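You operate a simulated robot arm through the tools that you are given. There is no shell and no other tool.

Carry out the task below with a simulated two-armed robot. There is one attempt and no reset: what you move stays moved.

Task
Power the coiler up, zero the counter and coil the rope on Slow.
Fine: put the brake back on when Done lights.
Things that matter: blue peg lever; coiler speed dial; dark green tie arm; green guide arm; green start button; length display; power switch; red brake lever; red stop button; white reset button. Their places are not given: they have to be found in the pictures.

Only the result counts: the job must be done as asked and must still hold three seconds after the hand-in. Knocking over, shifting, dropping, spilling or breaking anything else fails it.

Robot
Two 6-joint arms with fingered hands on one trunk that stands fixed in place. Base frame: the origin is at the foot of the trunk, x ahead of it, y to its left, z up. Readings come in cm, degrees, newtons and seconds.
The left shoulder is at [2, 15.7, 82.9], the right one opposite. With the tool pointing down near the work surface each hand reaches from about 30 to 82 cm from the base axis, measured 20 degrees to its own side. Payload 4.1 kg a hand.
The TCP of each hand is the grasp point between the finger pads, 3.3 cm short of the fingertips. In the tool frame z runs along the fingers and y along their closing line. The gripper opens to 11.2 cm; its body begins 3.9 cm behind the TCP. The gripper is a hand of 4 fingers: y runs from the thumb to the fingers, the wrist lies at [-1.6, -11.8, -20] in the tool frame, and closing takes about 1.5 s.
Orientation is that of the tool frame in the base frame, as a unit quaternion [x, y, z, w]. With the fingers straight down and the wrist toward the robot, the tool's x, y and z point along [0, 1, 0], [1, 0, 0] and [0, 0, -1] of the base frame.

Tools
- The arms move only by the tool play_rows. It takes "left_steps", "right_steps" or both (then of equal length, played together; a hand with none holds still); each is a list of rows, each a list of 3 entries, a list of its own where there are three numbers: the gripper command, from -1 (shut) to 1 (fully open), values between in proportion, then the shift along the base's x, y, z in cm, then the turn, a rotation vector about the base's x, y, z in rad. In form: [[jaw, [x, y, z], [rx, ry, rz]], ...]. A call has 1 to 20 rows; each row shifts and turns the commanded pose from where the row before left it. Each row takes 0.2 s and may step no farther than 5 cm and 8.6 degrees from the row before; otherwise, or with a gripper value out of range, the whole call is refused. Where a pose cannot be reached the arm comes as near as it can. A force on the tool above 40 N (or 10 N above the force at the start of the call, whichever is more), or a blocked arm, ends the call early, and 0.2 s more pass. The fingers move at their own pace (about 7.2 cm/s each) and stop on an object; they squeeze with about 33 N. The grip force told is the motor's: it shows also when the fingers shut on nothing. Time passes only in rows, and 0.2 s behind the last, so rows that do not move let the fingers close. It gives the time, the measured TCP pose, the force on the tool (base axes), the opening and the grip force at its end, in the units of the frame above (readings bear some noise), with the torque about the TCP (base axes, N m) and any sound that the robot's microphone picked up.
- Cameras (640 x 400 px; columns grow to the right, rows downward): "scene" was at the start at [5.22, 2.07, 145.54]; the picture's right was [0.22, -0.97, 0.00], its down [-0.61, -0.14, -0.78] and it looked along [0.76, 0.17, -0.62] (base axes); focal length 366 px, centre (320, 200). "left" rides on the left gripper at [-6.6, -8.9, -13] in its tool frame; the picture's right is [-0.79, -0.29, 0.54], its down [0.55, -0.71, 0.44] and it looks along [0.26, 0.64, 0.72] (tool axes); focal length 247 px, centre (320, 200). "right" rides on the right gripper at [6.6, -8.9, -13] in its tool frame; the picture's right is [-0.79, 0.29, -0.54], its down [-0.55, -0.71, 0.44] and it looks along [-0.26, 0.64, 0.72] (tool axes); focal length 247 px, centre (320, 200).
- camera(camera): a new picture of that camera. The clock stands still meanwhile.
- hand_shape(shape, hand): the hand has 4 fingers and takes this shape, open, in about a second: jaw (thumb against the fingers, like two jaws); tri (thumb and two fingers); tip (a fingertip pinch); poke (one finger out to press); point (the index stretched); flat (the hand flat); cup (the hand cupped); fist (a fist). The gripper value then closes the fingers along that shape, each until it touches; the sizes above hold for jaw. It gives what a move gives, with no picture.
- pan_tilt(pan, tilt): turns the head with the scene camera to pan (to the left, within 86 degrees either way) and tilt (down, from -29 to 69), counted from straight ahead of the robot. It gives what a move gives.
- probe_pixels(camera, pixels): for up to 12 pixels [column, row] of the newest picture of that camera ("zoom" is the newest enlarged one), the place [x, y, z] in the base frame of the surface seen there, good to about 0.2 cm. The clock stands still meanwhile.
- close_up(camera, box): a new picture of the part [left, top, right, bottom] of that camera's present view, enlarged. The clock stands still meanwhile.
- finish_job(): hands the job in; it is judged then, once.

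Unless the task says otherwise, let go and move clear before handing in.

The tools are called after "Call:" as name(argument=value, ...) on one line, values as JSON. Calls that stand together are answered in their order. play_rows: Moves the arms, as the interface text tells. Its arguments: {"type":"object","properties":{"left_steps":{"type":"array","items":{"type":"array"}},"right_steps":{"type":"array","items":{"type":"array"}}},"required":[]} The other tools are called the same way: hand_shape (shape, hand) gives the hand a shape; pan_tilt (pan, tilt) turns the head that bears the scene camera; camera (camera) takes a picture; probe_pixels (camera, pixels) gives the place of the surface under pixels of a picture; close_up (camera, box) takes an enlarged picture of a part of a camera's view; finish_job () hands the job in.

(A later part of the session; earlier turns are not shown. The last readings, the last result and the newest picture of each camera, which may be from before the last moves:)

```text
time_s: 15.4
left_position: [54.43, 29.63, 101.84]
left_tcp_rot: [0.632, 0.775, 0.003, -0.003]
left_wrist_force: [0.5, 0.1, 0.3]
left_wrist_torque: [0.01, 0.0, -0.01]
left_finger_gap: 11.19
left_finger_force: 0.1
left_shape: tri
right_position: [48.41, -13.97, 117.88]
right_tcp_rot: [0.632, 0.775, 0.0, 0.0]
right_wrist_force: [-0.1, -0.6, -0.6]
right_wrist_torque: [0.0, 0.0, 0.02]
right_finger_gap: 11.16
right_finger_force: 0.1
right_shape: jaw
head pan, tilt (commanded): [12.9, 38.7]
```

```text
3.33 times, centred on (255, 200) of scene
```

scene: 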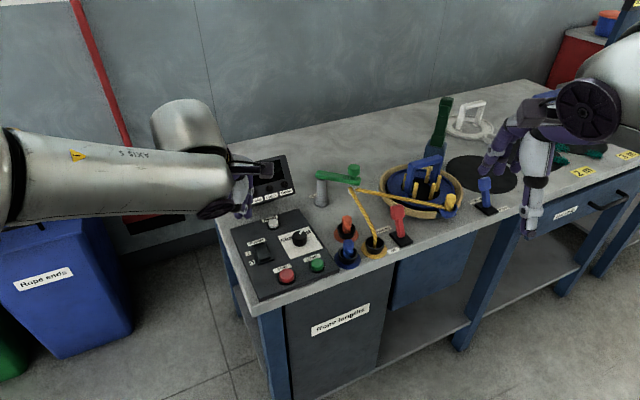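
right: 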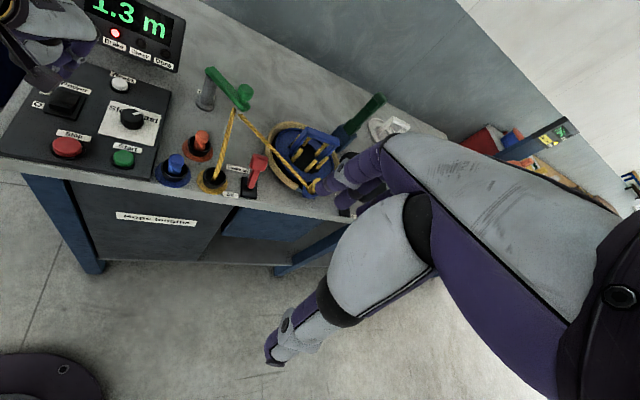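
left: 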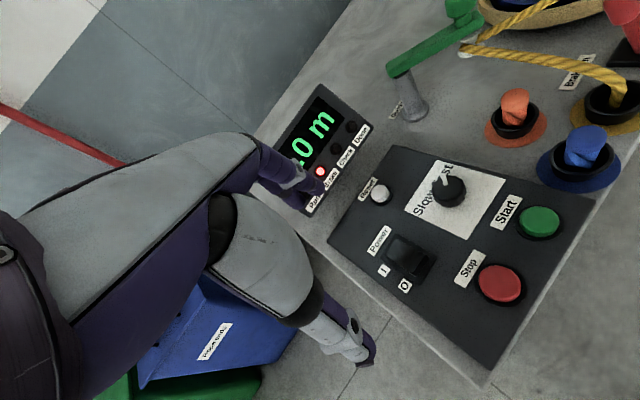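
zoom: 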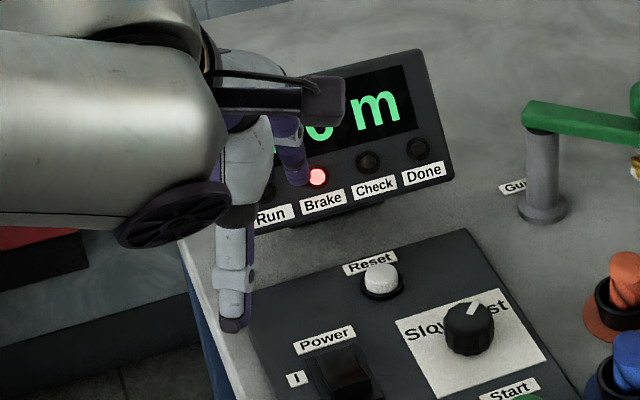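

The hand opens fully in tri. I'll narrow it to about half, yaw it −40° so the later +80° turn stays comfortable, and move above the dial.

Call:
play_rows(left_steps=[[0, [1.6, -2, -0.5], [0, 0, -0.14]], [0, [1.6, -2, -0.5], [0, 0, -0.14]], [0, [1.6, -2, -0.5], [0, 0, -0.14]], [0, [1.6, -2, -0.5], [0, 0, -0.14]], [0, [1.6, -2, -0.5], [0, 0, -0.14]], [0, [0, 0, 0], [0, 0, 0]], [0, [0, 0, 0], [0, 0, 0]]])

Call:
camera(camera="left")

Call:
close_up(camera="scene", box=[220, 160, 380, 290])

Call:
close_up(camera="right", box=[0, 0, 260, 200])

```text
time_s: 17.0
left_position: [62.46, 19.6, 99.24]
left_tcp_rot: [0.86, 0.509, 0.005, -0.001]
left_wrist_force: [-0.8, 0.1, 0.0]
left_wrist_torque: [0.01, -0.01, -0.02]
left_finger_gap: 5.65
left_finger_force: 0.1
left_shape: tri
right_position: [48.4, -14.01, 117.85]
right_tcp_rot: [0.633, 0.775, 0.001, 0.0]
right_wrist_force: [0.3, 1.1, -0.2]
right_wrist_torque: [0.01, -0.02, 0.01]
right_finger_gap: 11.16
right_finger_force: 0.0
right_shape: jaw
head pan, tilt (commanded): [12.9, 38.7]
```

```text
taken
```

left: 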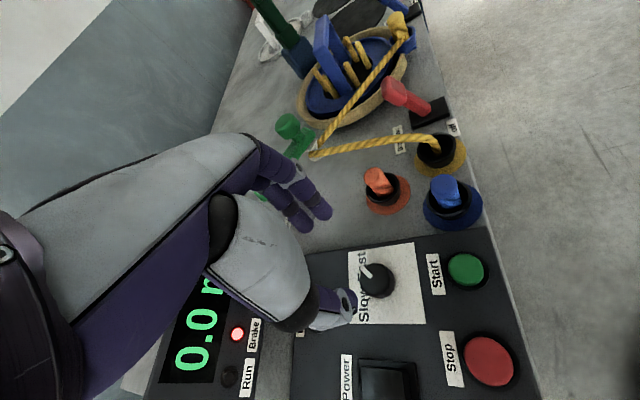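

```text
3.08 times, centred on (300, 225) of scene
```

zoom: 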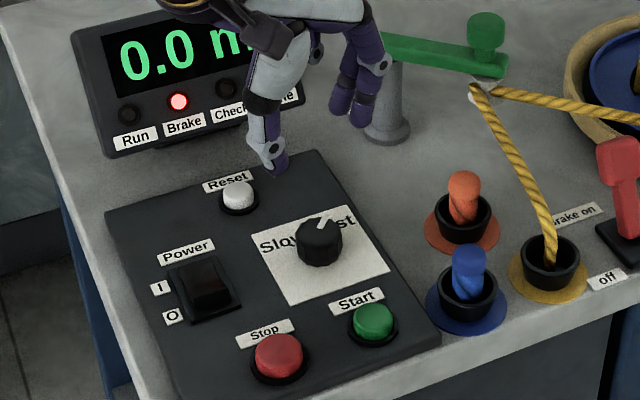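

```text
2.00 times, centred on (130, 100) of right
```

zoom: 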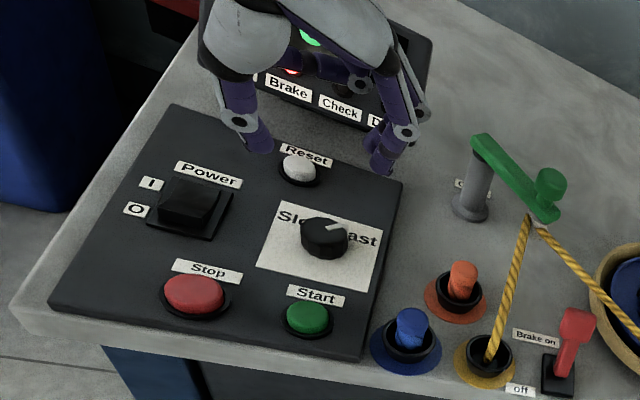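

The hand hangs centred over the dial, ψ≈−29°. I'll probe the fingertips to check that the grasp centre sits over the knob axis.

Call:
camera(camera="scene")

Call:
probe_pixels(camera="scene", pixels=[[285, 214], [287, 212], [284, 211], [306, 196], [305, 193], [313, 197], [314, 194], [311, 190]])

Call:
close_up(camera="left", box=[240, 140, 480, 340])

Call:
probe_pixels(camera="left", pixels=[[306, 226], [325, 212], [352, 302], [350, 310], [300, 220], [320, 205], [375, 285], [368, 270]])

```text
taken
```

scene: 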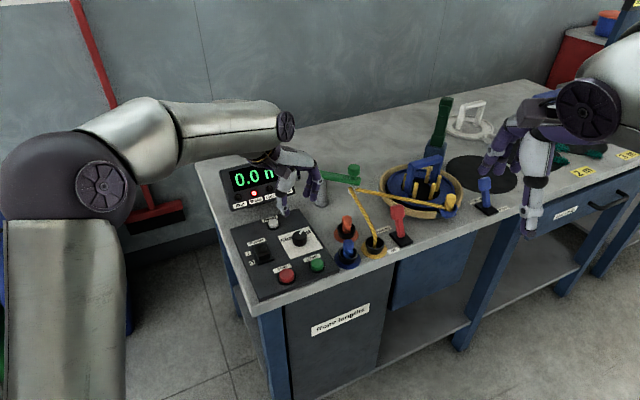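

```text
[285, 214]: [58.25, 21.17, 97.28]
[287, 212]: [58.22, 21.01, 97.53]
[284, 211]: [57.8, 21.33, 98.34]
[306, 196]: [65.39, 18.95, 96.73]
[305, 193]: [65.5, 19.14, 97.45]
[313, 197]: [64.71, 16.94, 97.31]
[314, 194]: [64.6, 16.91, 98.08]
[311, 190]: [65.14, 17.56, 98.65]
```

```text
2.00 times, centred on (360, 240) of left
```

zoom: 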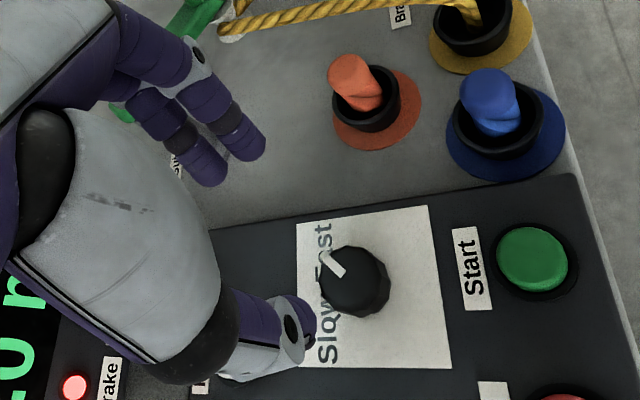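

```text
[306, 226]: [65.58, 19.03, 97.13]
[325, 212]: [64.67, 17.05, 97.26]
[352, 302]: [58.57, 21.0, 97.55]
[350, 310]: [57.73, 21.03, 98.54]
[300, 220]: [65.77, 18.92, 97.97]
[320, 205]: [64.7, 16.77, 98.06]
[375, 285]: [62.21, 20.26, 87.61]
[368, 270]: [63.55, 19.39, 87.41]
```

Fingertips straddle [62.4,19.6], matching the dial's axis at about [62.5,19.75]. I'll lower to TCP z≈89.4 with the fingers still open.

Call:
play_rows(left_steps=[[0, [0, 0.1, -2.5], [0, 0, 0]], [0, [0, 0, -2.5], [0, 0, 0]], [0, [0, 0, -2.5], [0, 0, 0]], [0, [0, 0, -1.5], [0, 0, 0]], [0, [0, 0, -0.8], [0, 0, 0]], [0, [0, 0, 0], [0, 0, 0]]])

Call:
close_up(camera="left", box=[240, 140, 480, 340])

Call:
close_up(camera="scene", box=[240, 190, 360, 290])

Call:
close_up(camera="right", box=[30, 40, 230, 180])

```text
time_s: 18.4
left_position: [62.31, 19.89, 89.3]
left_tcp_rot: [0.86, 0.51, 0.005, -0.002]
left_wrist_force: [0.2, 0.5, -0.5]
left_wrist_torque: [0.01, -0.04, 0.0]
left_finger_gap: 5.65
left_finger_force: 0.1
left_shape: tri
right_position: [48.33, -13.9, 117.9]
right_tcp_rot: [0.633, 0.774, 0.001, -0.001]
right_wrist_force: [-0.3, 0.3, -0.1]
right_wrist_torque: [-0.04, -0.01, 0.03]
right_finger_gap: 11.18
right_finger_force: 0.0
right_shape: jaw
head pan, tilt (commanded): [12.9, 38.7]
```

```text
2.00 times, centred on (360, 240) of left
```

zoom: 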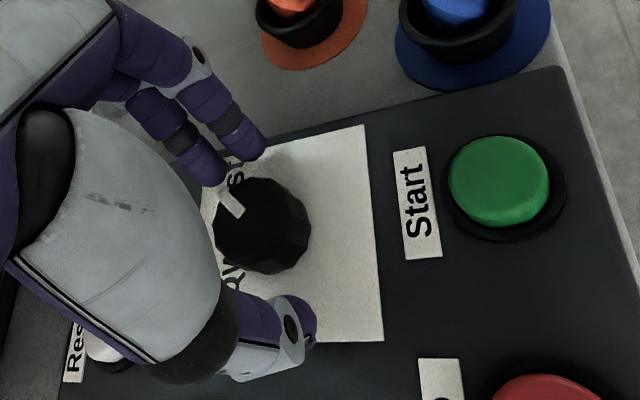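

```text
4.00 times, centred on (300, 240) of scene
```

zoom: 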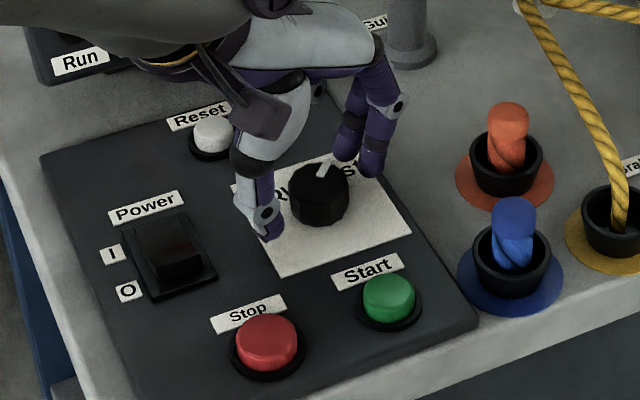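

```text
2.86 times, centred on (130, 110) of right
```

zoom: 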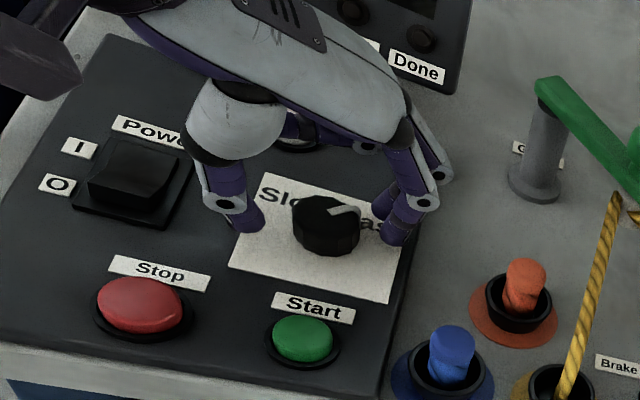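

The fingers straddle the knob well in all three views. I'll close onto it.

Call:
play_rows(left_steps=[[-0.3, [0, 0, 0], [0, 0, 0]], [-0.6, [0, 0, 0], [0, 0, 0]], [-0.8, [0, 0, 0], [0, 0, 0]], [-0.8, [0, 0, 0], [0, 0, 0]], [-0.8, [0, 0, 0], [0, 0, 0]], [-0.8, [0, 0, 0], [0, 0, 0]]])

Call:
close_up(camera="left", box=[240, 140, 480, 340])

Call:
close_up(camera="right", box=[30, 40, 230, 180])

```text
time_s: 19.8
left_position: [62.34, 19.84, 89.39]
left_tcp_rot: [0.86, 0.511, 0.005, -0.001]
left_wrist_force: [1.0, 1.4, -0.4]
left_wrist_torque: [0.0, 0.0, 0.08]
left_finger_gap: 2.43
left_finger_force: 33.3
left_shape: tri
right_position: [48.4, -13.94, 117.91]
right_tcp_rot: [0.633, 0.774, -0.001, 0.0]
right_wrist_force: [1.0, -0.7, 0.2]
right_wrist_torque: [-0.03, -0.01, 0.01]
right_finger_gap: 11.15
right_finger_force: 0.1
right_shape: jaw
head pan, tilt (commanded): [12.9, 38.7]
```

```text
2.00 times, centred on (360, 240) of left
```

zoom: 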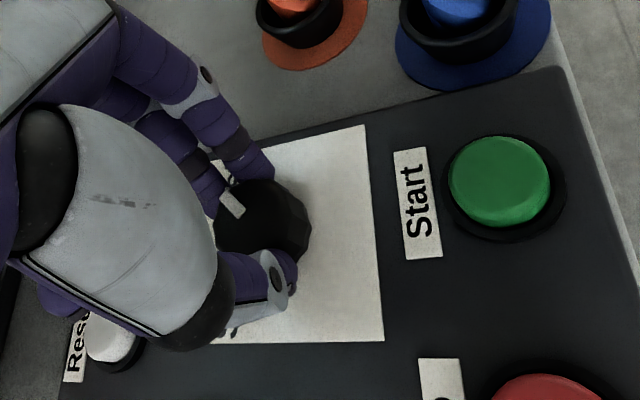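

```text
2.86 times, centred on (130, 110) of right
```

zoom: 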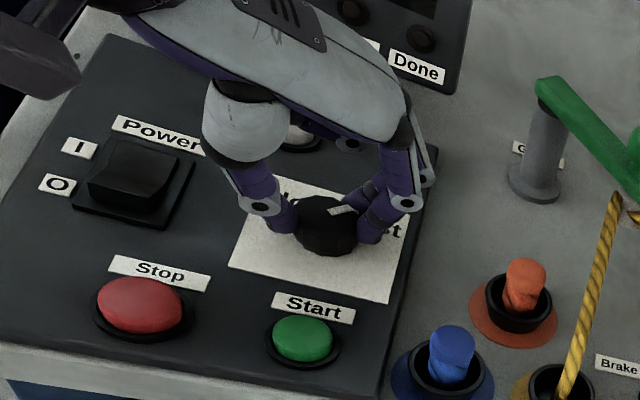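

The knob is gripped (33 N, gap 2.4). I'll turn it counter-clockwise in small steps and watch force and torque.

Call:
play_rows(left_steps=[[-0.8, [0, 0, 0], [0, 0, 0.1]], [-0.8, [0, 0, 0], [0, 0, 0.1]], [-0.8, [0, 0, 0], [0, 0, 0.1]], [-0.8, [0, 0, 0], [0, 0, 0.1]], [-0.8, [0, 0, 0], [0, 0, 0.1]], [-0.8, [0, 0, 0], [0, 0, 0]]])

Call:
close_up(camera="left", box=[240, 140, 480, 340])

Call:
close_up(camera="right", box=[30, 40, 230, 180])

```text
time_s: 21.2
left_position: [62.6, 19.7, 89.43]
left_tcp_rot: [0.706, 0.708, 0.003, -0.005]
left_wrist_force: [-8.8, 0.1, -11.8]
left_wrist_torque: [0.04, 0.26, 0.0]
left_finger_gap: 2.29
left_finger_force: 32.4
left_shape: tri
right_position: [48.48, -14.01, 117.91]
right_tcp_rot: [0.632, 0.775, 0.0, 0.0]
right_wrist_force: [-0.5, 0.6, 0.1]
right_wrist_torque: [0.0, 0.0, 0.03]
right_finger_gap: 11.17
right_finger_force: 0.0
right_shape: jaw
head pan, tilt (commanded): [12.9, 38.7]
```

```text
2.00 times, centred on (360, 240) of left
```

zoom: 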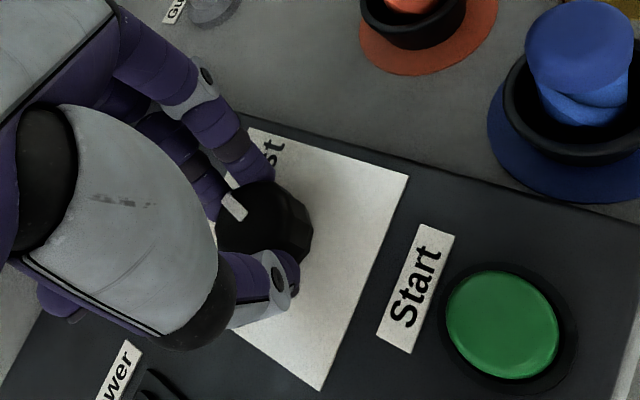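

```text
2.86 times, centred on (130, 110) of right
```

zoom: 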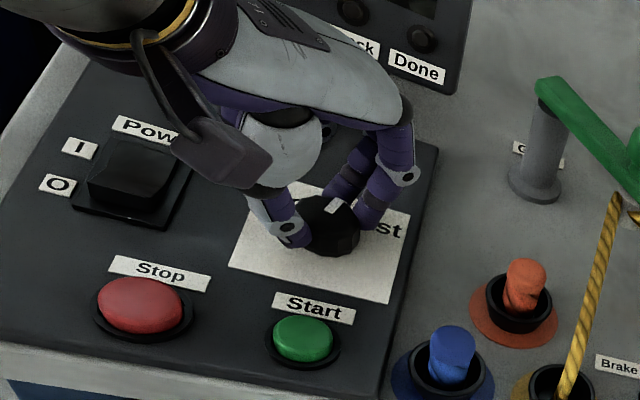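

The knob turned about 29° with the hand (pointer now up-panel), forces moderate at ~15 N. I'll continue the turn.

Call:
play_rows(left_steps=[[-0.8, [0, 0, 0], [0, 0, 0.1]], [-0.8, [0, 0, 0], [0, 0, 0.1]], [-0.8, [0, 0, 0], [0, 0, 0.1]], [-0.8, [0, 0, 0], [0, 0, 0.1]], [-0.8, [0, 0, 0], [0, 0, 0.1]], [-0.8, [0, 0, 0], [0, 0, 0]]])

Call:
close_up(camera="left", box=[240, 140, 480, 340])

Call:
close_up(camera="right", box=[30, 40, 230, 180])

```text
time_s: 22.6
left_position: [62.59, 19.62, 89.62]
left_tcp_rot: [0.511, 0.86, 0.002, -0.004]
left_wrist_force: [-9.3, -2.3, -20.0]
left_wrist_torque: [-0.08, 0.22, 0.01]
left_finger_gap: 2.24
left_finger_force: 33.0
left_shape: tri
right_position: [48.38, -13.96, 117.83]
right_tcp_rot: [0.632, 0.775, 0.0, 0.0]
right_wrist_force: [-0.2, -0.1, -0.3]
right_wrist_torque: [-0.02, 0.01, 0.01]
right_finger_gap: 11.16
right_finger_force: 0.0
right_shape: jaw
head pan, tilt (commanded): [12.9, 38.7]
```

```text
2.00 times, centred on (360, 240) of left
```

zoom: 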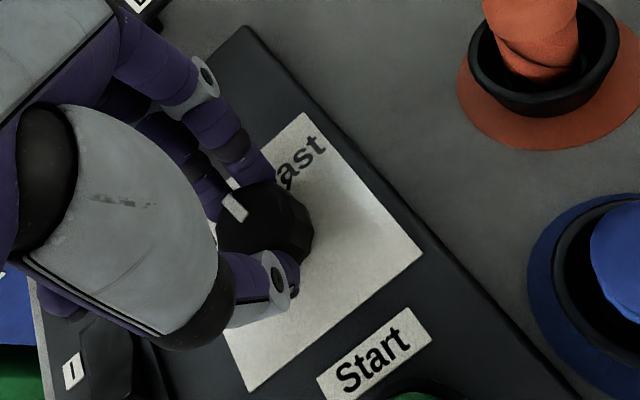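

```text
2.86 times, centred on (130, 110) of right
```

zoom: 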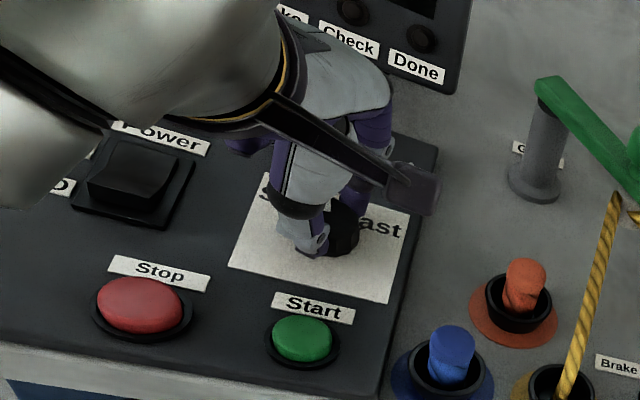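

The dial has followed about 57° now, but the tool force in z grew to −20 N. I'll ease the hand down slightly and turn the remaining ~23°.

Call:
play_rows(left_steps=[[-0.8, [0, 0, -0.1], [0, 0, 0.05]], [-0.8, [0, 0, -0.1], [0, 0, 0.08]], [-0.8, [0, 0, 0], [0, 0, 0.08]], [-0.8, [0, 0, 0], [0, 0, 0.08]], [-0.8, [0, 0, 0], [0, 0, 0]]])

Call:
close_up(camera="left", box=[240, 140, 480, 340])

Call:
close_up(camera="right", box=[30, 40, 230, 180])

```text
time_s: 23.8
left_position: [62.61, 19.78, 89.49]
left_tcp_rot: [0.381, 0.925, 0.003, -0.002]
left_wrist_force: [-4.3, -3.8, -4.4]
left_wrist_torque: [-0.11, 0.16, -0.01]
left_finger_gap: 2.25
left_finger_force: 32.8
left_shape: tri
right_position: [48.42, -13.95, 117.84]
right_tcp_rot: [0.633, 0.774, 0.0, 0.0]
right_wrist_force: [-0.3, 0.5, 0.9]
right_wrist_torque: [0.0, -0.02, -0.02]
right_finger_gap: 11.17
right_finger_force: 0.0
right_shape: jaw
head pan, tilt (commanded): [12.9, 38.7]
```

```text
2.00 times, centred on (360, 240) of left
```

zoom: 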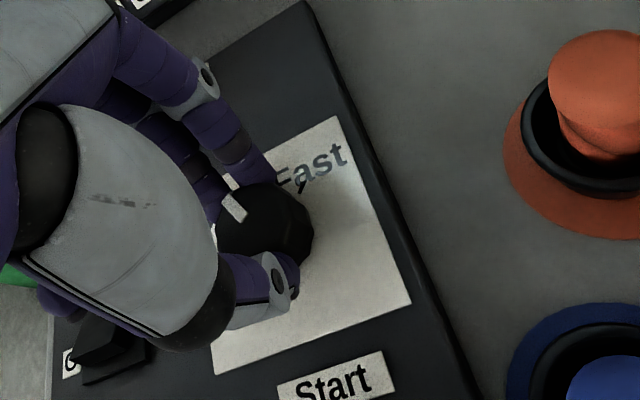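

```text
2.86 times, centred on (130, 110) of right
```

zoom: 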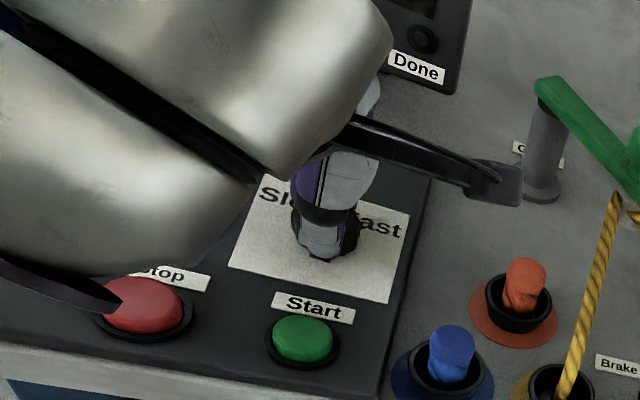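

The hand has turned 74° in total, with no stop felt yet; pointer is approaching "Slow". I'll turn a bit more and watch for an end stop.

Call:
play_rows(left_steps=[[-0.8, [0, 0, 0], [0, 0, 0.06]], [-0.8, [0, 0, 0], [0, 0, 0.06]], [-0.8, [0, 0, 0], [0, 0, 0]]])

Call:
close_up(camera="left", box=[240, 140, 480, 340])

Call:
close_up(camera="scene", box=[240, 190, 360, 290])

```text
time_s: 24.6
left_position: [62.54, 19.78, 89.57]
left_tcp_rot: [0.324, 0.946, 0.003, -0.005]
left_wrist_force: [-1.8, -2.8, -1.7]
left_wrist_torque: [-0.09, 0.1, -0.02]
left_finger_gap: 2.24
left_finger_force: 33.2
left_shape: tri
right_position: [48.42, -13.81, 117.95]
right_tcp_rot: [0.633, 0.774, 0.0, 0.0]
right_wrist_force: [0.2, -0.1, -0.3]
right_wrist_torque: [0.02, 0.0, 0.04]
right_finger_gap: 11.19
right_finger_force: 0.1
right_shape: jaw
head pan, tilt (commanded): [12.9, 38.7]
```

```text
2.00 times, centred on (360, 240) of left
```

zoom: 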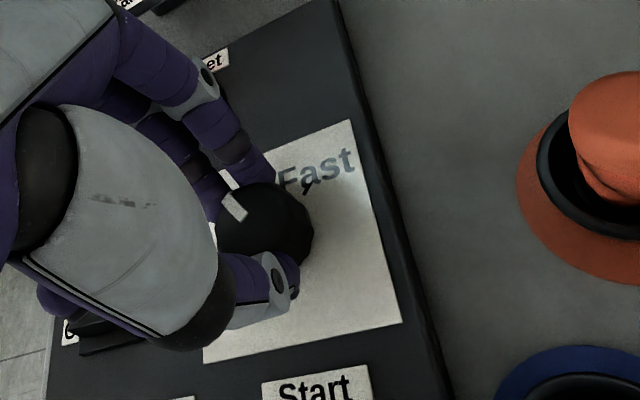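

```text
4.00 times, centred on (300, 240) of scene
```

zoom: 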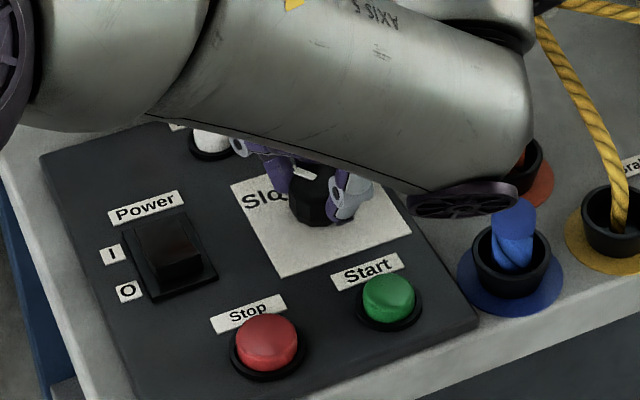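

The hand has turned about 81° in all, and the pointer should now be about 40° left of panel-up. I'll open, lift straight up, and inspect the pointer.

Call:
play_rows(left_steps=[[-0.5, [0, 0, 0], [0, 0, 0]], [0, [0, 0, 0], [0, 0, 0]], [0, [0, 0, 0], [0, 0, 0]], [0, [0, 0, 2], [0, 0, 0]], [0, [0, 0, 3], [0, 0, 0]], [0, [0, 0, 4], [0, 0, 0]], [0, [0, 0, 0], [0, 0, 0]]])

Call:
camera(camera="left")

Call:
camera(camera="scene")

Call:
close_up(camera="right", box=[0, 0, 200, 180])

```text
time_s: 26.2
left_position: [62.61, 19.59, 98.57]
left_tcp_rot: [0.325, 0.946, 0.003, -0.005]
left_wrist_force: [-0.7, 0.1, -0.6]
left_wrist_torque: [-0.02, 0.0, 0.02]
left_finger_gap: 5.54
left_finger_force: 0.1
left_shape: tri
right_position: [48.46, -13.96, 117.9]
right_tcp_rot: [0.633, 0.774, 0.0, 0.0]
right_wrist_force: [0.4, 0.8, -0.7]
right_wrist_torque: [-0.01, 0.04, 0.01]
right_finger_gap: 11.16
right_finger_force: 0.1
right_shape: jaw
head pan, tilt (commanded): [12.9, 38.7]
```

```text
taken
```

left: 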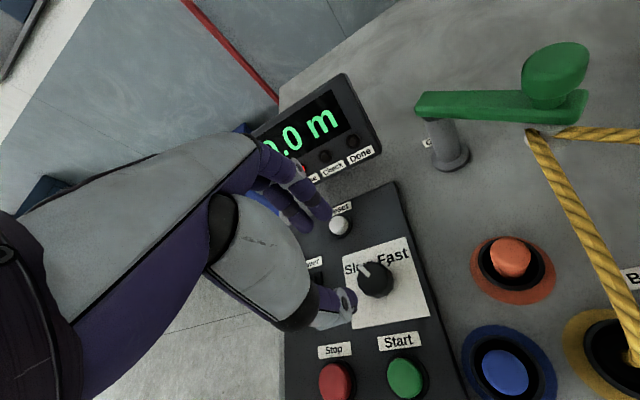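

```text
taken
```

scene: 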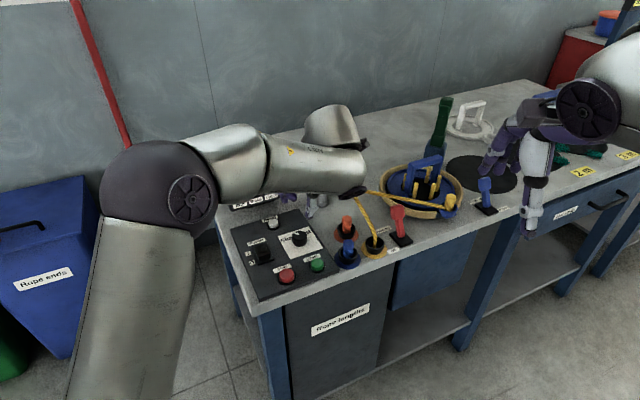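

```text
2.22 times, centred on (100, 90) of right
```

zoom: 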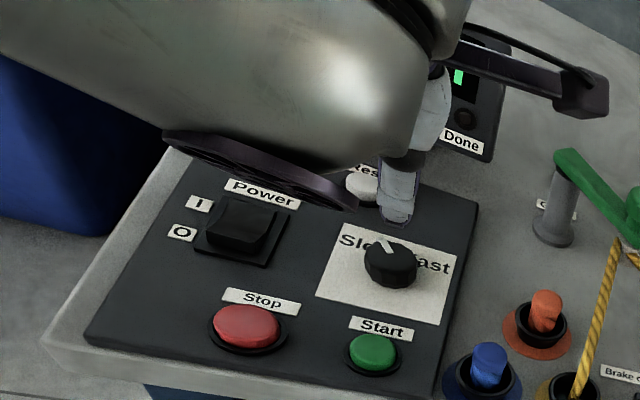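

The pointer now leans toward "Slow" at (365,270) in the left view. I'll draw the left arm back clear of the panel and inspect the dial from the scene camera.

Call:
play_rows(left_steps=[[0, [0, 0, 3], [0, 0, -0.14]], [0, [-2, 1.5, 2], [0, 0, -0.14]], [0, [-3, 2, 0], [0, 0, -0.14]], [0, [-3, 2, 0], [0, 0, -0.14]], [0, [-3, 2, 0], [0, 0, -0.14]], [0, [-3, 2, 0], [0, 0, 0]], [0, [0, 0, 0], [0, 0, 0]]])

Call:
camera(camera="scene")

Call:
close_up(camera="scene", box=[275, 215, 335, 260])

Call:
close_up(camera="right", box=[60, 60, 200, 180])

```text
time_s: 27.8
left_position: [48.31, 29.36, 103.37]
left_tcp_rot: [0.629, 0.778, 0.004, -0.004]
left_wrist_force: [-1.0, -0.7, 0.0]
left_wrist_torque: [0.01, -0.01, 0.01]
left_finger_gap: 5.57
left_finger_force: 0.0
left_shape: tri
right_position: [48.32, -13.92, 117.88]
right_tcp_rot: [0.633, 0.774, 0.0, 0.0]
right_wrist_force: [0.5, -0.1, 0.6]
right_wrist_torque: [0.01, 0.02, -0.02]
right_finger_gap: 11.15
right_finger_force: 0.1
right_shape: jaw
head pan, tilt (commanded): [12.9, 38.7]
```

```text
taken
```

scene: 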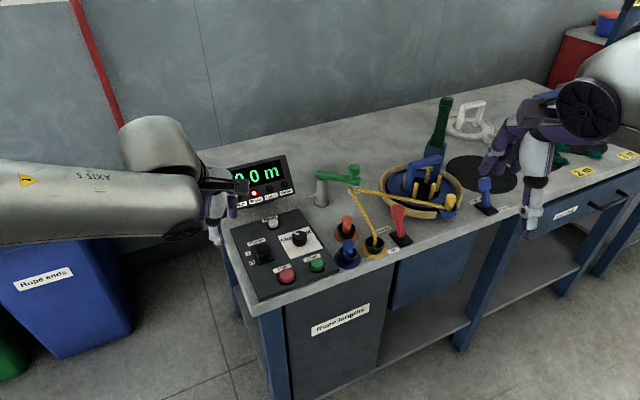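

```text
8.89 times, centred on (305, 238) of scene
```

zoom: 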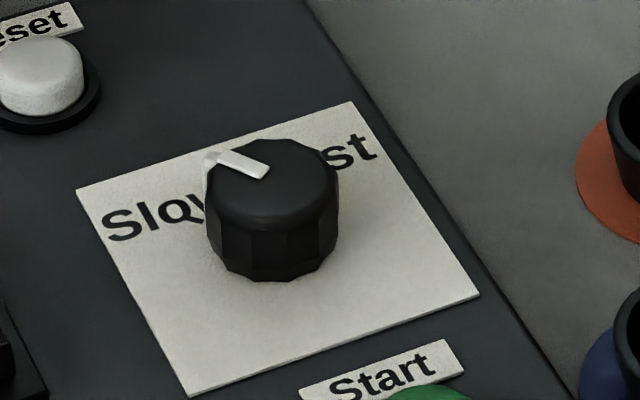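

```text
3.33 times, centred on (130, 120) of right
```

zoom: 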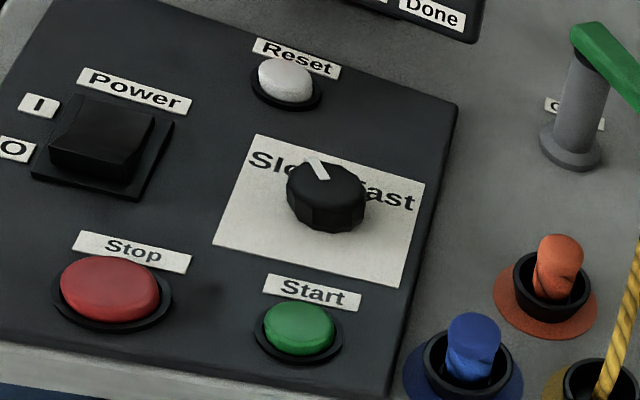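

The pointer now points to the left toward "Slow". I'll probe its ends to compute its angle.

Call:
close_up(camera="scene", box=[275, 215, 335, 260])

Call:
probe_pixels(camera="zoom", pixels=[[214, 158], [225, 158], [240, 163], [255, 169], [264, 172], [90, 190], [350, 108], [190, 390], [475, 292]])

Call:
close_up(camera="scene", box=[300, 140, 520, 280])

```text
8.89 times, centred on (305, 238) of scene
```

zoom: 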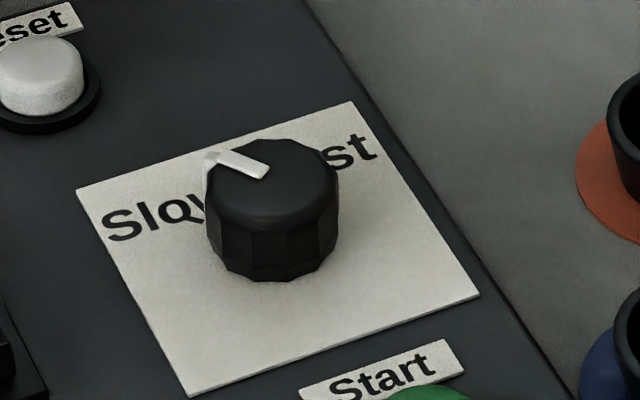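

```text
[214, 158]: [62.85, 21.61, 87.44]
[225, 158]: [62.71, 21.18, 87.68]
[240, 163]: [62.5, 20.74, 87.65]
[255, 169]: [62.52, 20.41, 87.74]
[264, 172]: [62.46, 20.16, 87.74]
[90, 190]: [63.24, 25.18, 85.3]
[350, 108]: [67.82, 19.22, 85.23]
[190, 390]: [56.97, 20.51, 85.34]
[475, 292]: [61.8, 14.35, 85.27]
```

```text
2.86 times, centred on (410, 210) of scene
```

zoom: 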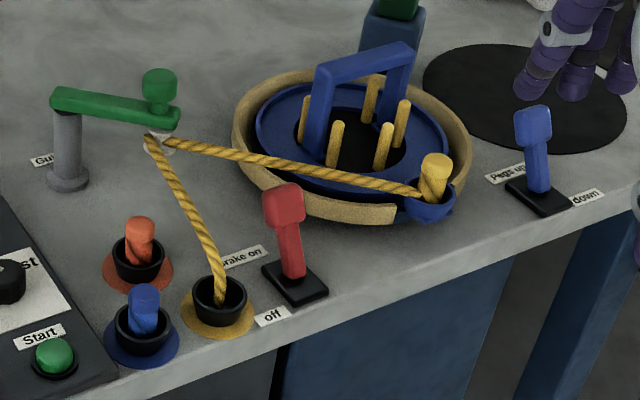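

The pointer direction computes to ~79°, i.e. ~41° left of panel-up, mirror of the start, so the dial is on Slow. Now I'll study the red brake lever and the rope around it.

Call:
close_up(camera="scene", box=[365, 185, 445, 265])

Call:
probe_pixels(camera="scene", pixels=[[397, 209], [399, 215], [402, 228], [404, 240], [392, 240], [411, 243], [402, 246], [380, 197], [410, 201], [430, 205], [440, 206], [450, 200]])

Call:
close_up(camera="right", box=[190, 60, 340, 210])

```text
5.00 times, centred on (405, 225) of scene
```

zoom: 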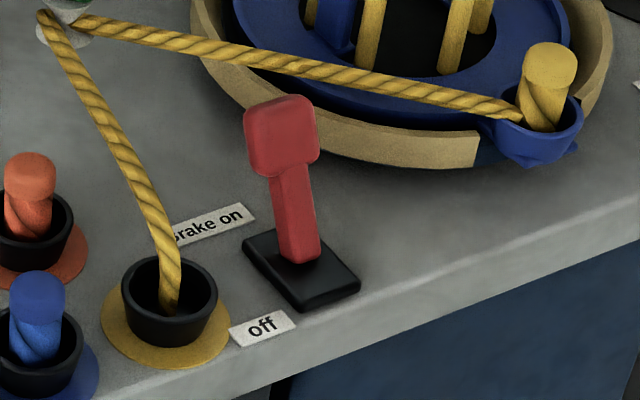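

```text
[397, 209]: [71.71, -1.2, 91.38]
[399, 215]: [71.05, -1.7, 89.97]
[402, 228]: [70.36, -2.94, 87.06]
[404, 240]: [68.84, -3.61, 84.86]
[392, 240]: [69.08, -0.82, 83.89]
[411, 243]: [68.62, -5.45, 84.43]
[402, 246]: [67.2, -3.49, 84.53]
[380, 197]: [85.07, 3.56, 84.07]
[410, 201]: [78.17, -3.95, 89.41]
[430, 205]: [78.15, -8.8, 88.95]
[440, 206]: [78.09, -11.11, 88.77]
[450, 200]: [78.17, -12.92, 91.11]
```

```text
2.67 times, centred on (265, 135) of right
```

zoom: 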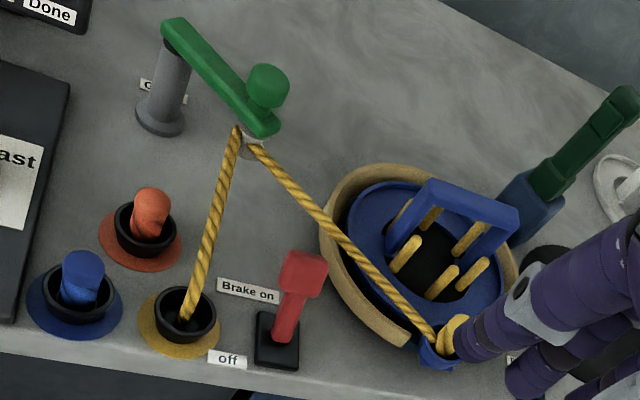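

The lever leans away toward "Brake on" (handle near [71.9,−1.4,91]); the rope runs past at x≈78, z≈89, leaving room. I'll set the left hand to poke for Start and the right hand to tri for pulling the lever to "off".

Call:
hand_shape(shape="poke", hand="left")

Call:
hand_shape(shape="tri", hand="right")

Call:
play_rows(right_steps=[[0.1, [3, 1, -1], [0, 0, 0.1]], [0.1, [3.3, 1.5, -1], [0, 0, 0.1]], [0.1, [3.3, 1.8, -1], [0, 0, 0.1]], [0.1, [3.3, 2, -1.5], [0, 0, 0.1]], [0.1, [3.3, 2, -2], [0, 0, 0.05]], [0.1, [3.4, 2, -2], [0, 0, 0]], [0.1, [3.2, 2, -2], [0, 0, 0]], [0.1, [0, 0, 0], [0, 0, 0]]])

Call:
camera(camera="scene")

Call:
camera(camera="right")

```text
time_s: 28.7
left_position: [48.48, 29.29, 103.17]
left_tcp_rot: [0.63, 0.777, 0.004, -0.004]
left_wrist_force: [-0.8, -0.9, -0.1]
left_wrist_torque: [0.01, -0.05, 0.02]
left_finger_gap: 0.0
left_finger_force: 0.1
left_shape: poke
right_position: [48.42, -13.9, 117.85]
right_tcp_rot: [0.633, 0.774, 0.0, 0.0]
right_wrist_force: [-0.6, 0.1, -0.6]
right_wrist_torque: [0.02, 0.02, -0.04]
right_finger_gap: 11.18
right_finger_force: 0.1
right_shape: jaw
head pan, tilt (commanded): [12.9, 38.7]
```

```text
time_s: 29.6
left_position: [48.41, 29.32, 103.2]
left_tcp_rot: [0.628, 0.778, 0.004, -0.004]
left_wrist_force: [0.4, 0.1, 0.1]
left_wrist_torque: [-0.04, -0.01, 0.02]
left_finger_gap: 0.0
left_finger_force: 0.1
left_shape: poke
right_position: [48.4, -13.91, 117.82]
right_tcp_rot: [0.633, 0.774, 0.0, 0.0]
right_wrist_force: [-0.1, 0.5, -0.3]
right_wrist_torque: [0.0, 0.0, 0.0]
right_finger_gap: 11.19
right_finger_force: 0.1
right_shape: tri
head pan, tilt (commanded): [12.9, 38.7]
```

```text
time_s: 31.4
left_position: [48.33, 29.22, 103.45]
left_tcp_rot: [0.629, 0.777, 0.004, -0.003]
left_wrist_force: [0.6, 0.1, 1.9]
left_wrist_torque: [0.02, -0.01, 0.03]
left_finger_gap: 0.01
left_finger_force: 0.0
left_shape: poke
right_position: [68.47, -2.78, 106.86]
right_tcp_rot: [0.444, 0.896, 0.0, 0.001]
right_wrist_force: [-0.6, -0.2, 0.4]
right_wrist_torque: [0.0, 0.0, 0.02]
right_finger_gap: 6.18
right_finger_force: 0.2
right_shape: tri
right hand out of reach, approached as far as the arm can: row 7
head pan, tilt (commanded): [12.9, 38.7]
```

```text
taken
```

scene: 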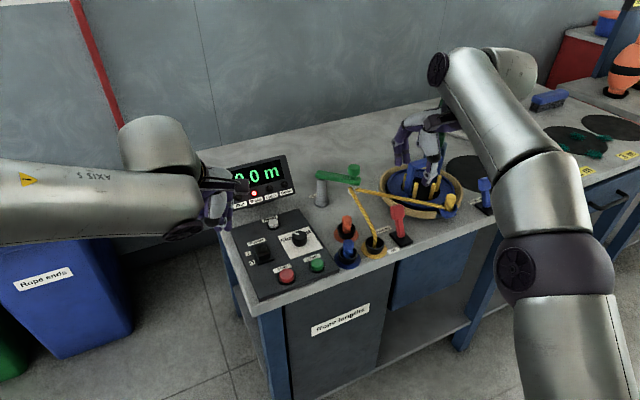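

```text
taken
```

right: 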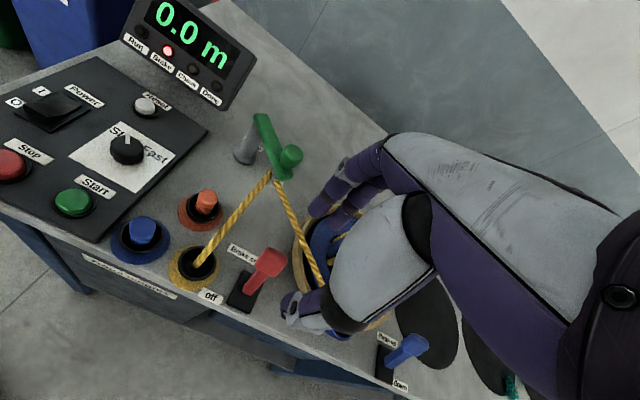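

The right arm ran short of reach at this height (row 7). Lower down the wrist will be nearer the shoulder, so I'll descend to z≈98.5 here, above the handle, and then extend.

Call:
play_rows(right_steps=[[0.05, [-1, -0.5, -2.8], [0, 0, 0]], [0.05, [0, 0, -2.8], [0, 0, 0]], [0.05, [0, 0, -2.8], [0, 0, 0]], [0.05, [0, 0, 0], [0, 0, 0]]])

Call:
camera(camera="right")

Call:
close_up(camera="scene", box=[330, 110, 490, 260])

```text
time_s: 32.4
left_position: [48.46, 29.27, 103.27]
left_tcp_rot: [0.629, 0.777, 0.004, -0.004]
left_wrist_force: [0.0, -0.2, 0.5]
left_wrist_torque: [-0.02, 0.0, -0.02]
left_finger_gap: 0.0
left_finger_force: 0.0
left_shape: poke
right_position: [67.53, -3.51, 98.44]
right_tcp_rot: [0.445, 0.896, 0.001, 0.0]
right_wrist_force: [0.3, 1.0, -0.4]
right_wrist_torque: [-0.01, 0.03, 0.0]
right_finger_gap: 5.91
right_finger_force: 0.0
right_shape: tri
head pan, tilt (commanded): [12.9, 38.7]
```

```text
taken
```

right: 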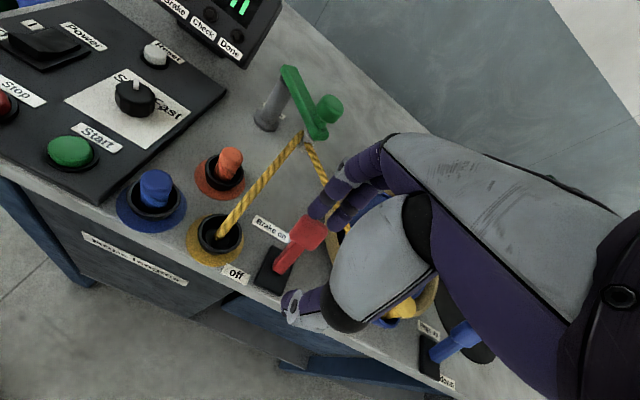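

```text
2.67 times, centred on (410, 185) of scene
```

zoom: 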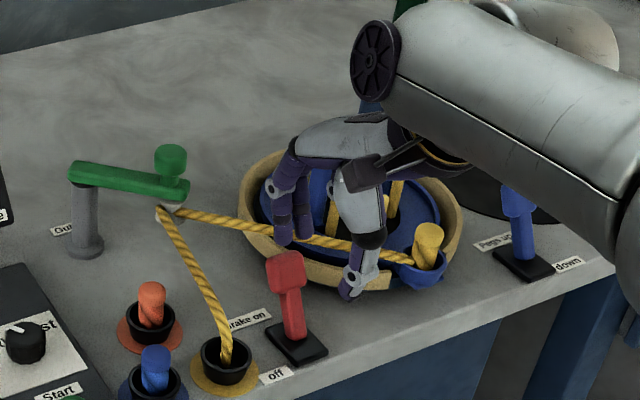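

The right hand is now at [67.5,−3.5,98.4] with the fingers aimed along the lever's swing. I'll probe the fingertips and the handle from this camera.

Call:
probe_pixels(camera="right", pixels=[[313, 212], [318, 208], [335, 218], [290, 310], [287, 300], [296, 303], [305, 232], [318, 226], [302, 250], [285, 263], [270, 275], [262, 290]])

Call:
close_up(camera="right", box=[220, 150, 420, 340])

```text
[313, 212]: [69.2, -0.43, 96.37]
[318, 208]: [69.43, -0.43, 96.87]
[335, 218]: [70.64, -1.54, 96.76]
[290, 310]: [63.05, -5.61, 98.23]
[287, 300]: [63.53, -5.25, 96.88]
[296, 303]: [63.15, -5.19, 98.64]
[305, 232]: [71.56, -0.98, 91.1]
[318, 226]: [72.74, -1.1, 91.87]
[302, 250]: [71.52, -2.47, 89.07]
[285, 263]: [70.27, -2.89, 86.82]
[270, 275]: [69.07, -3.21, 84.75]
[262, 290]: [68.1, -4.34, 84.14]
```

```text
2.11 times, centred on (320, 245) of right
```

zoom: 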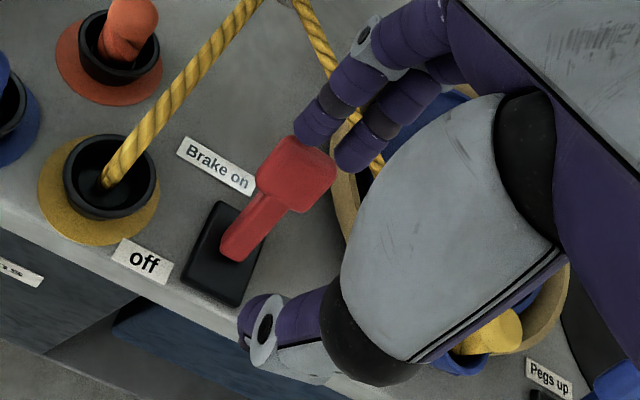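

The handle centre is near [71.9,−1.5,91]; the fingertips now at w≈−0 need to go ~4.8 cm further along the swing. I'll extend over the handle at this height.

Call:
play_rows(right_steps=[[0.05, [1.42, 0.72, 0], [0, 0, 0]], [0.05, [1.42, 0.72, 0], [0, 0, 0]], [0.05, [1.42, 0.72, 0], [0, 0, 0]], [0.05, [0, 0, 0], [0, 0, 0]]])

Call:
close_up(camera="right", box=[220, 150, 420, 340])

Call:
close_up(camera="scene", box=[350, 150, 470, 260])

```text
time_s: 33.4
left_position: [48.32, 29.38, 103.3]
left_tcp_rot: [0.629, 0.777, 0.003, -0.004]
left_wrist_force: [0.5, -0.7, -0.2]
left_wrist_torque: [0.04, 0.05, 0.01]
left_finger_gap: 0.0
left_finger_force: 0.0
left_shape: poke
right_position: [71.76, -0.95, 98.64]
right_tcp_rot: [0.443, 0.897, 0.0, 0.0]
right_wrist_force: [0.1, 0.9, 1.0]
right_wrist_torque: [-0.02, -0.01, -0.01]
right_finger_gap: 5.92
right_finger_force: 0.0
right_shape: tri
head pan, tilt (commanded): [12.9, 38.7]
```

```text
2.11 times, centred on (320, 245) of right
```

zoom: 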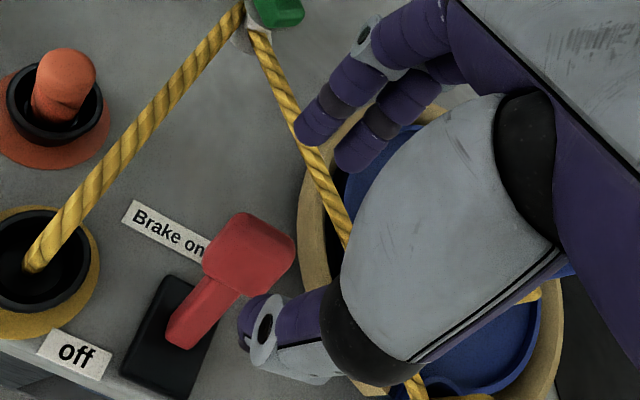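

```text
3.64 times, centred on (410, 205) of scene
```

zoom: 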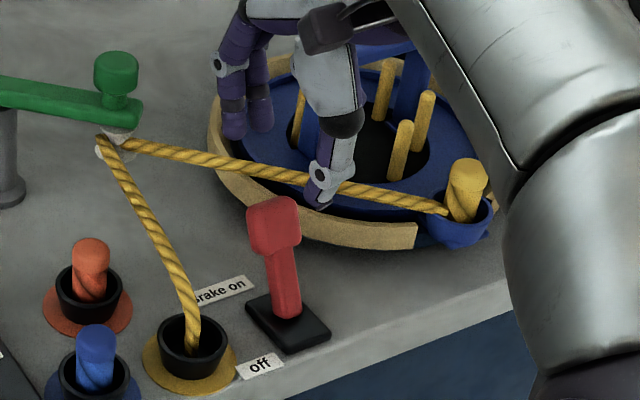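

The hand straddles the handle from above with a slight sideways offset (~0.4 cm). I'll correct it, shift half a centimetre back from the rope, and lower to z≈92.8.

Call:
play_rows(right_steps=[[0.05, [-0.2, -0.65, 0], [0, 0, 0]], [0.05, [0, 0, -1.5], [0, 0, 0]], [0.05, [0, 0, -1.5], [0, 0, 0]], [0.05, [0, 0, -1.0], [0, 0, 0]], [0.05, [0, 0, 0], [0, 0, 0]]])

Call:
close_up(camera="right", box=[220, 150, 420, 340])

Call:
close_up(camera="scene", box=[350, 150, 470, 260])

Call:
camera(camera="left")

```text
time_s: 34.6
left_position: [48.35, 29.33, 103.31]
left_tcp_rot: [0.629, 0.777, 0.004, -0.003]
left_wrist_force: [0.0, -0.2, -0.1]
left_wrist_torque: [-0.01, -0.04, -0.02]
left_finger_gap: 0.0
left_finger_force: 0.1
left_shape: poke
right_position: [71.57, -1.53, 94.63]
right_tcp_rot: [0.444, 0.896, 0.0, 0.0]
right_wrist_force: [-0.1, 0.5, -0.6]
right_wrist_torque: [-0.01, 0.0, 0.01]
right_finger_gap: 5.94
right_finger_force: 0.1
right_shape: tri
head pan, tilt (commanded): [12.9, 38.7]
```

```text
2.11 times, centred on (320, 245) of right
```

zoom: 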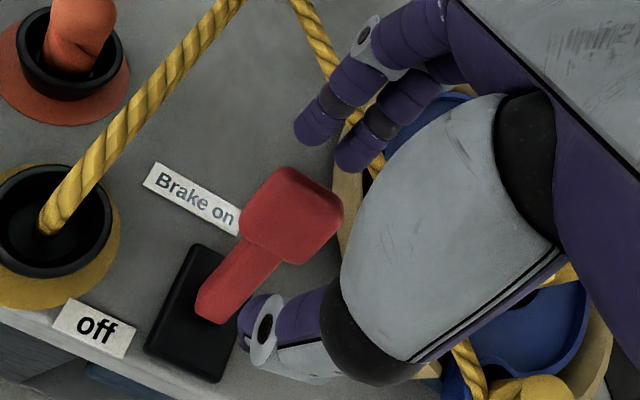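

```text
3.64 times, centred on (410, 205) of scene
```

zoom: 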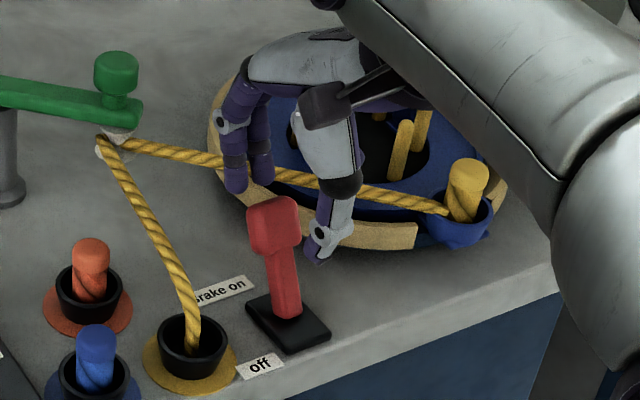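

```text
taken
```

left: 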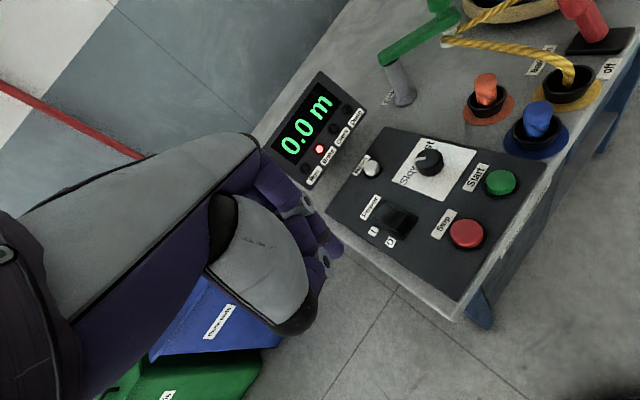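

The hand is around the handle at tip height ~91. I'll probe the tips and handle again before the last bit.

Call:
probe_pixels(camera="zoom", pixels=[[235, 185], [262, 178], [318, 250], [310, 258], [273, 205], [250, 215], [297, 205], [275, 240], [290, 300], [265, 170]])

Call:
camera(camera="right")

Call:
probe_pixels(camera="right", pixels=[[313, 214], [332, 226], [335, 230], [290, 310], [287, 300], [300, 232], [320, 240], [325, 250], [305, 262], [290, 285]])

```text
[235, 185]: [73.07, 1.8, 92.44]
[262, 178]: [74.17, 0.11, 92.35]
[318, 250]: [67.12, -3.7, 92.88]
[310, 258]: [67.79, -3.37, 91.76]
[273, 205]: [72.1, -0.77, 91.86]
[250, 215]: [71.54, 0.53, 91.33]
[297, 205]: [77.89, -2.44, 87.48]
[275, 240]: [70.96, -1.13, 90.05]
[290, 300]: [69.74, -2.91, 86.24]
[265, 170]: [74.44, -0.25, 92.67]
```

```text
taken
```

right: 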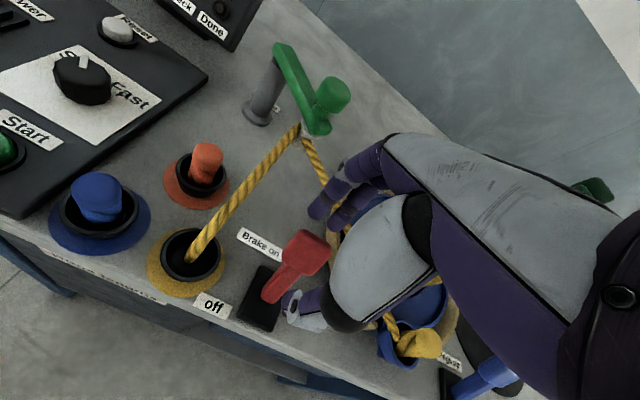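

```text
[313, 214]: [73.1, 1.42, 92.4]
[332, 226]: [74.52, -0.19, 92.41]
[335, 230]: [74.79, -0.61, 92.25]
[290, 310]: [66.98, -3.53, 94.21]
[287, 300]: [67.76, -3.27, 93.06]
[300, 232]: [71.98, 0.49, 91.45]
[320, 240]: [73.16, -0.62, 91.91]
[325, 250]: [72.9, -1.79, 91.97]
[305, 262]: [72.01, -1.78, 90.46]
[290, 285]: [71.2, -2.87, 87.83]
```

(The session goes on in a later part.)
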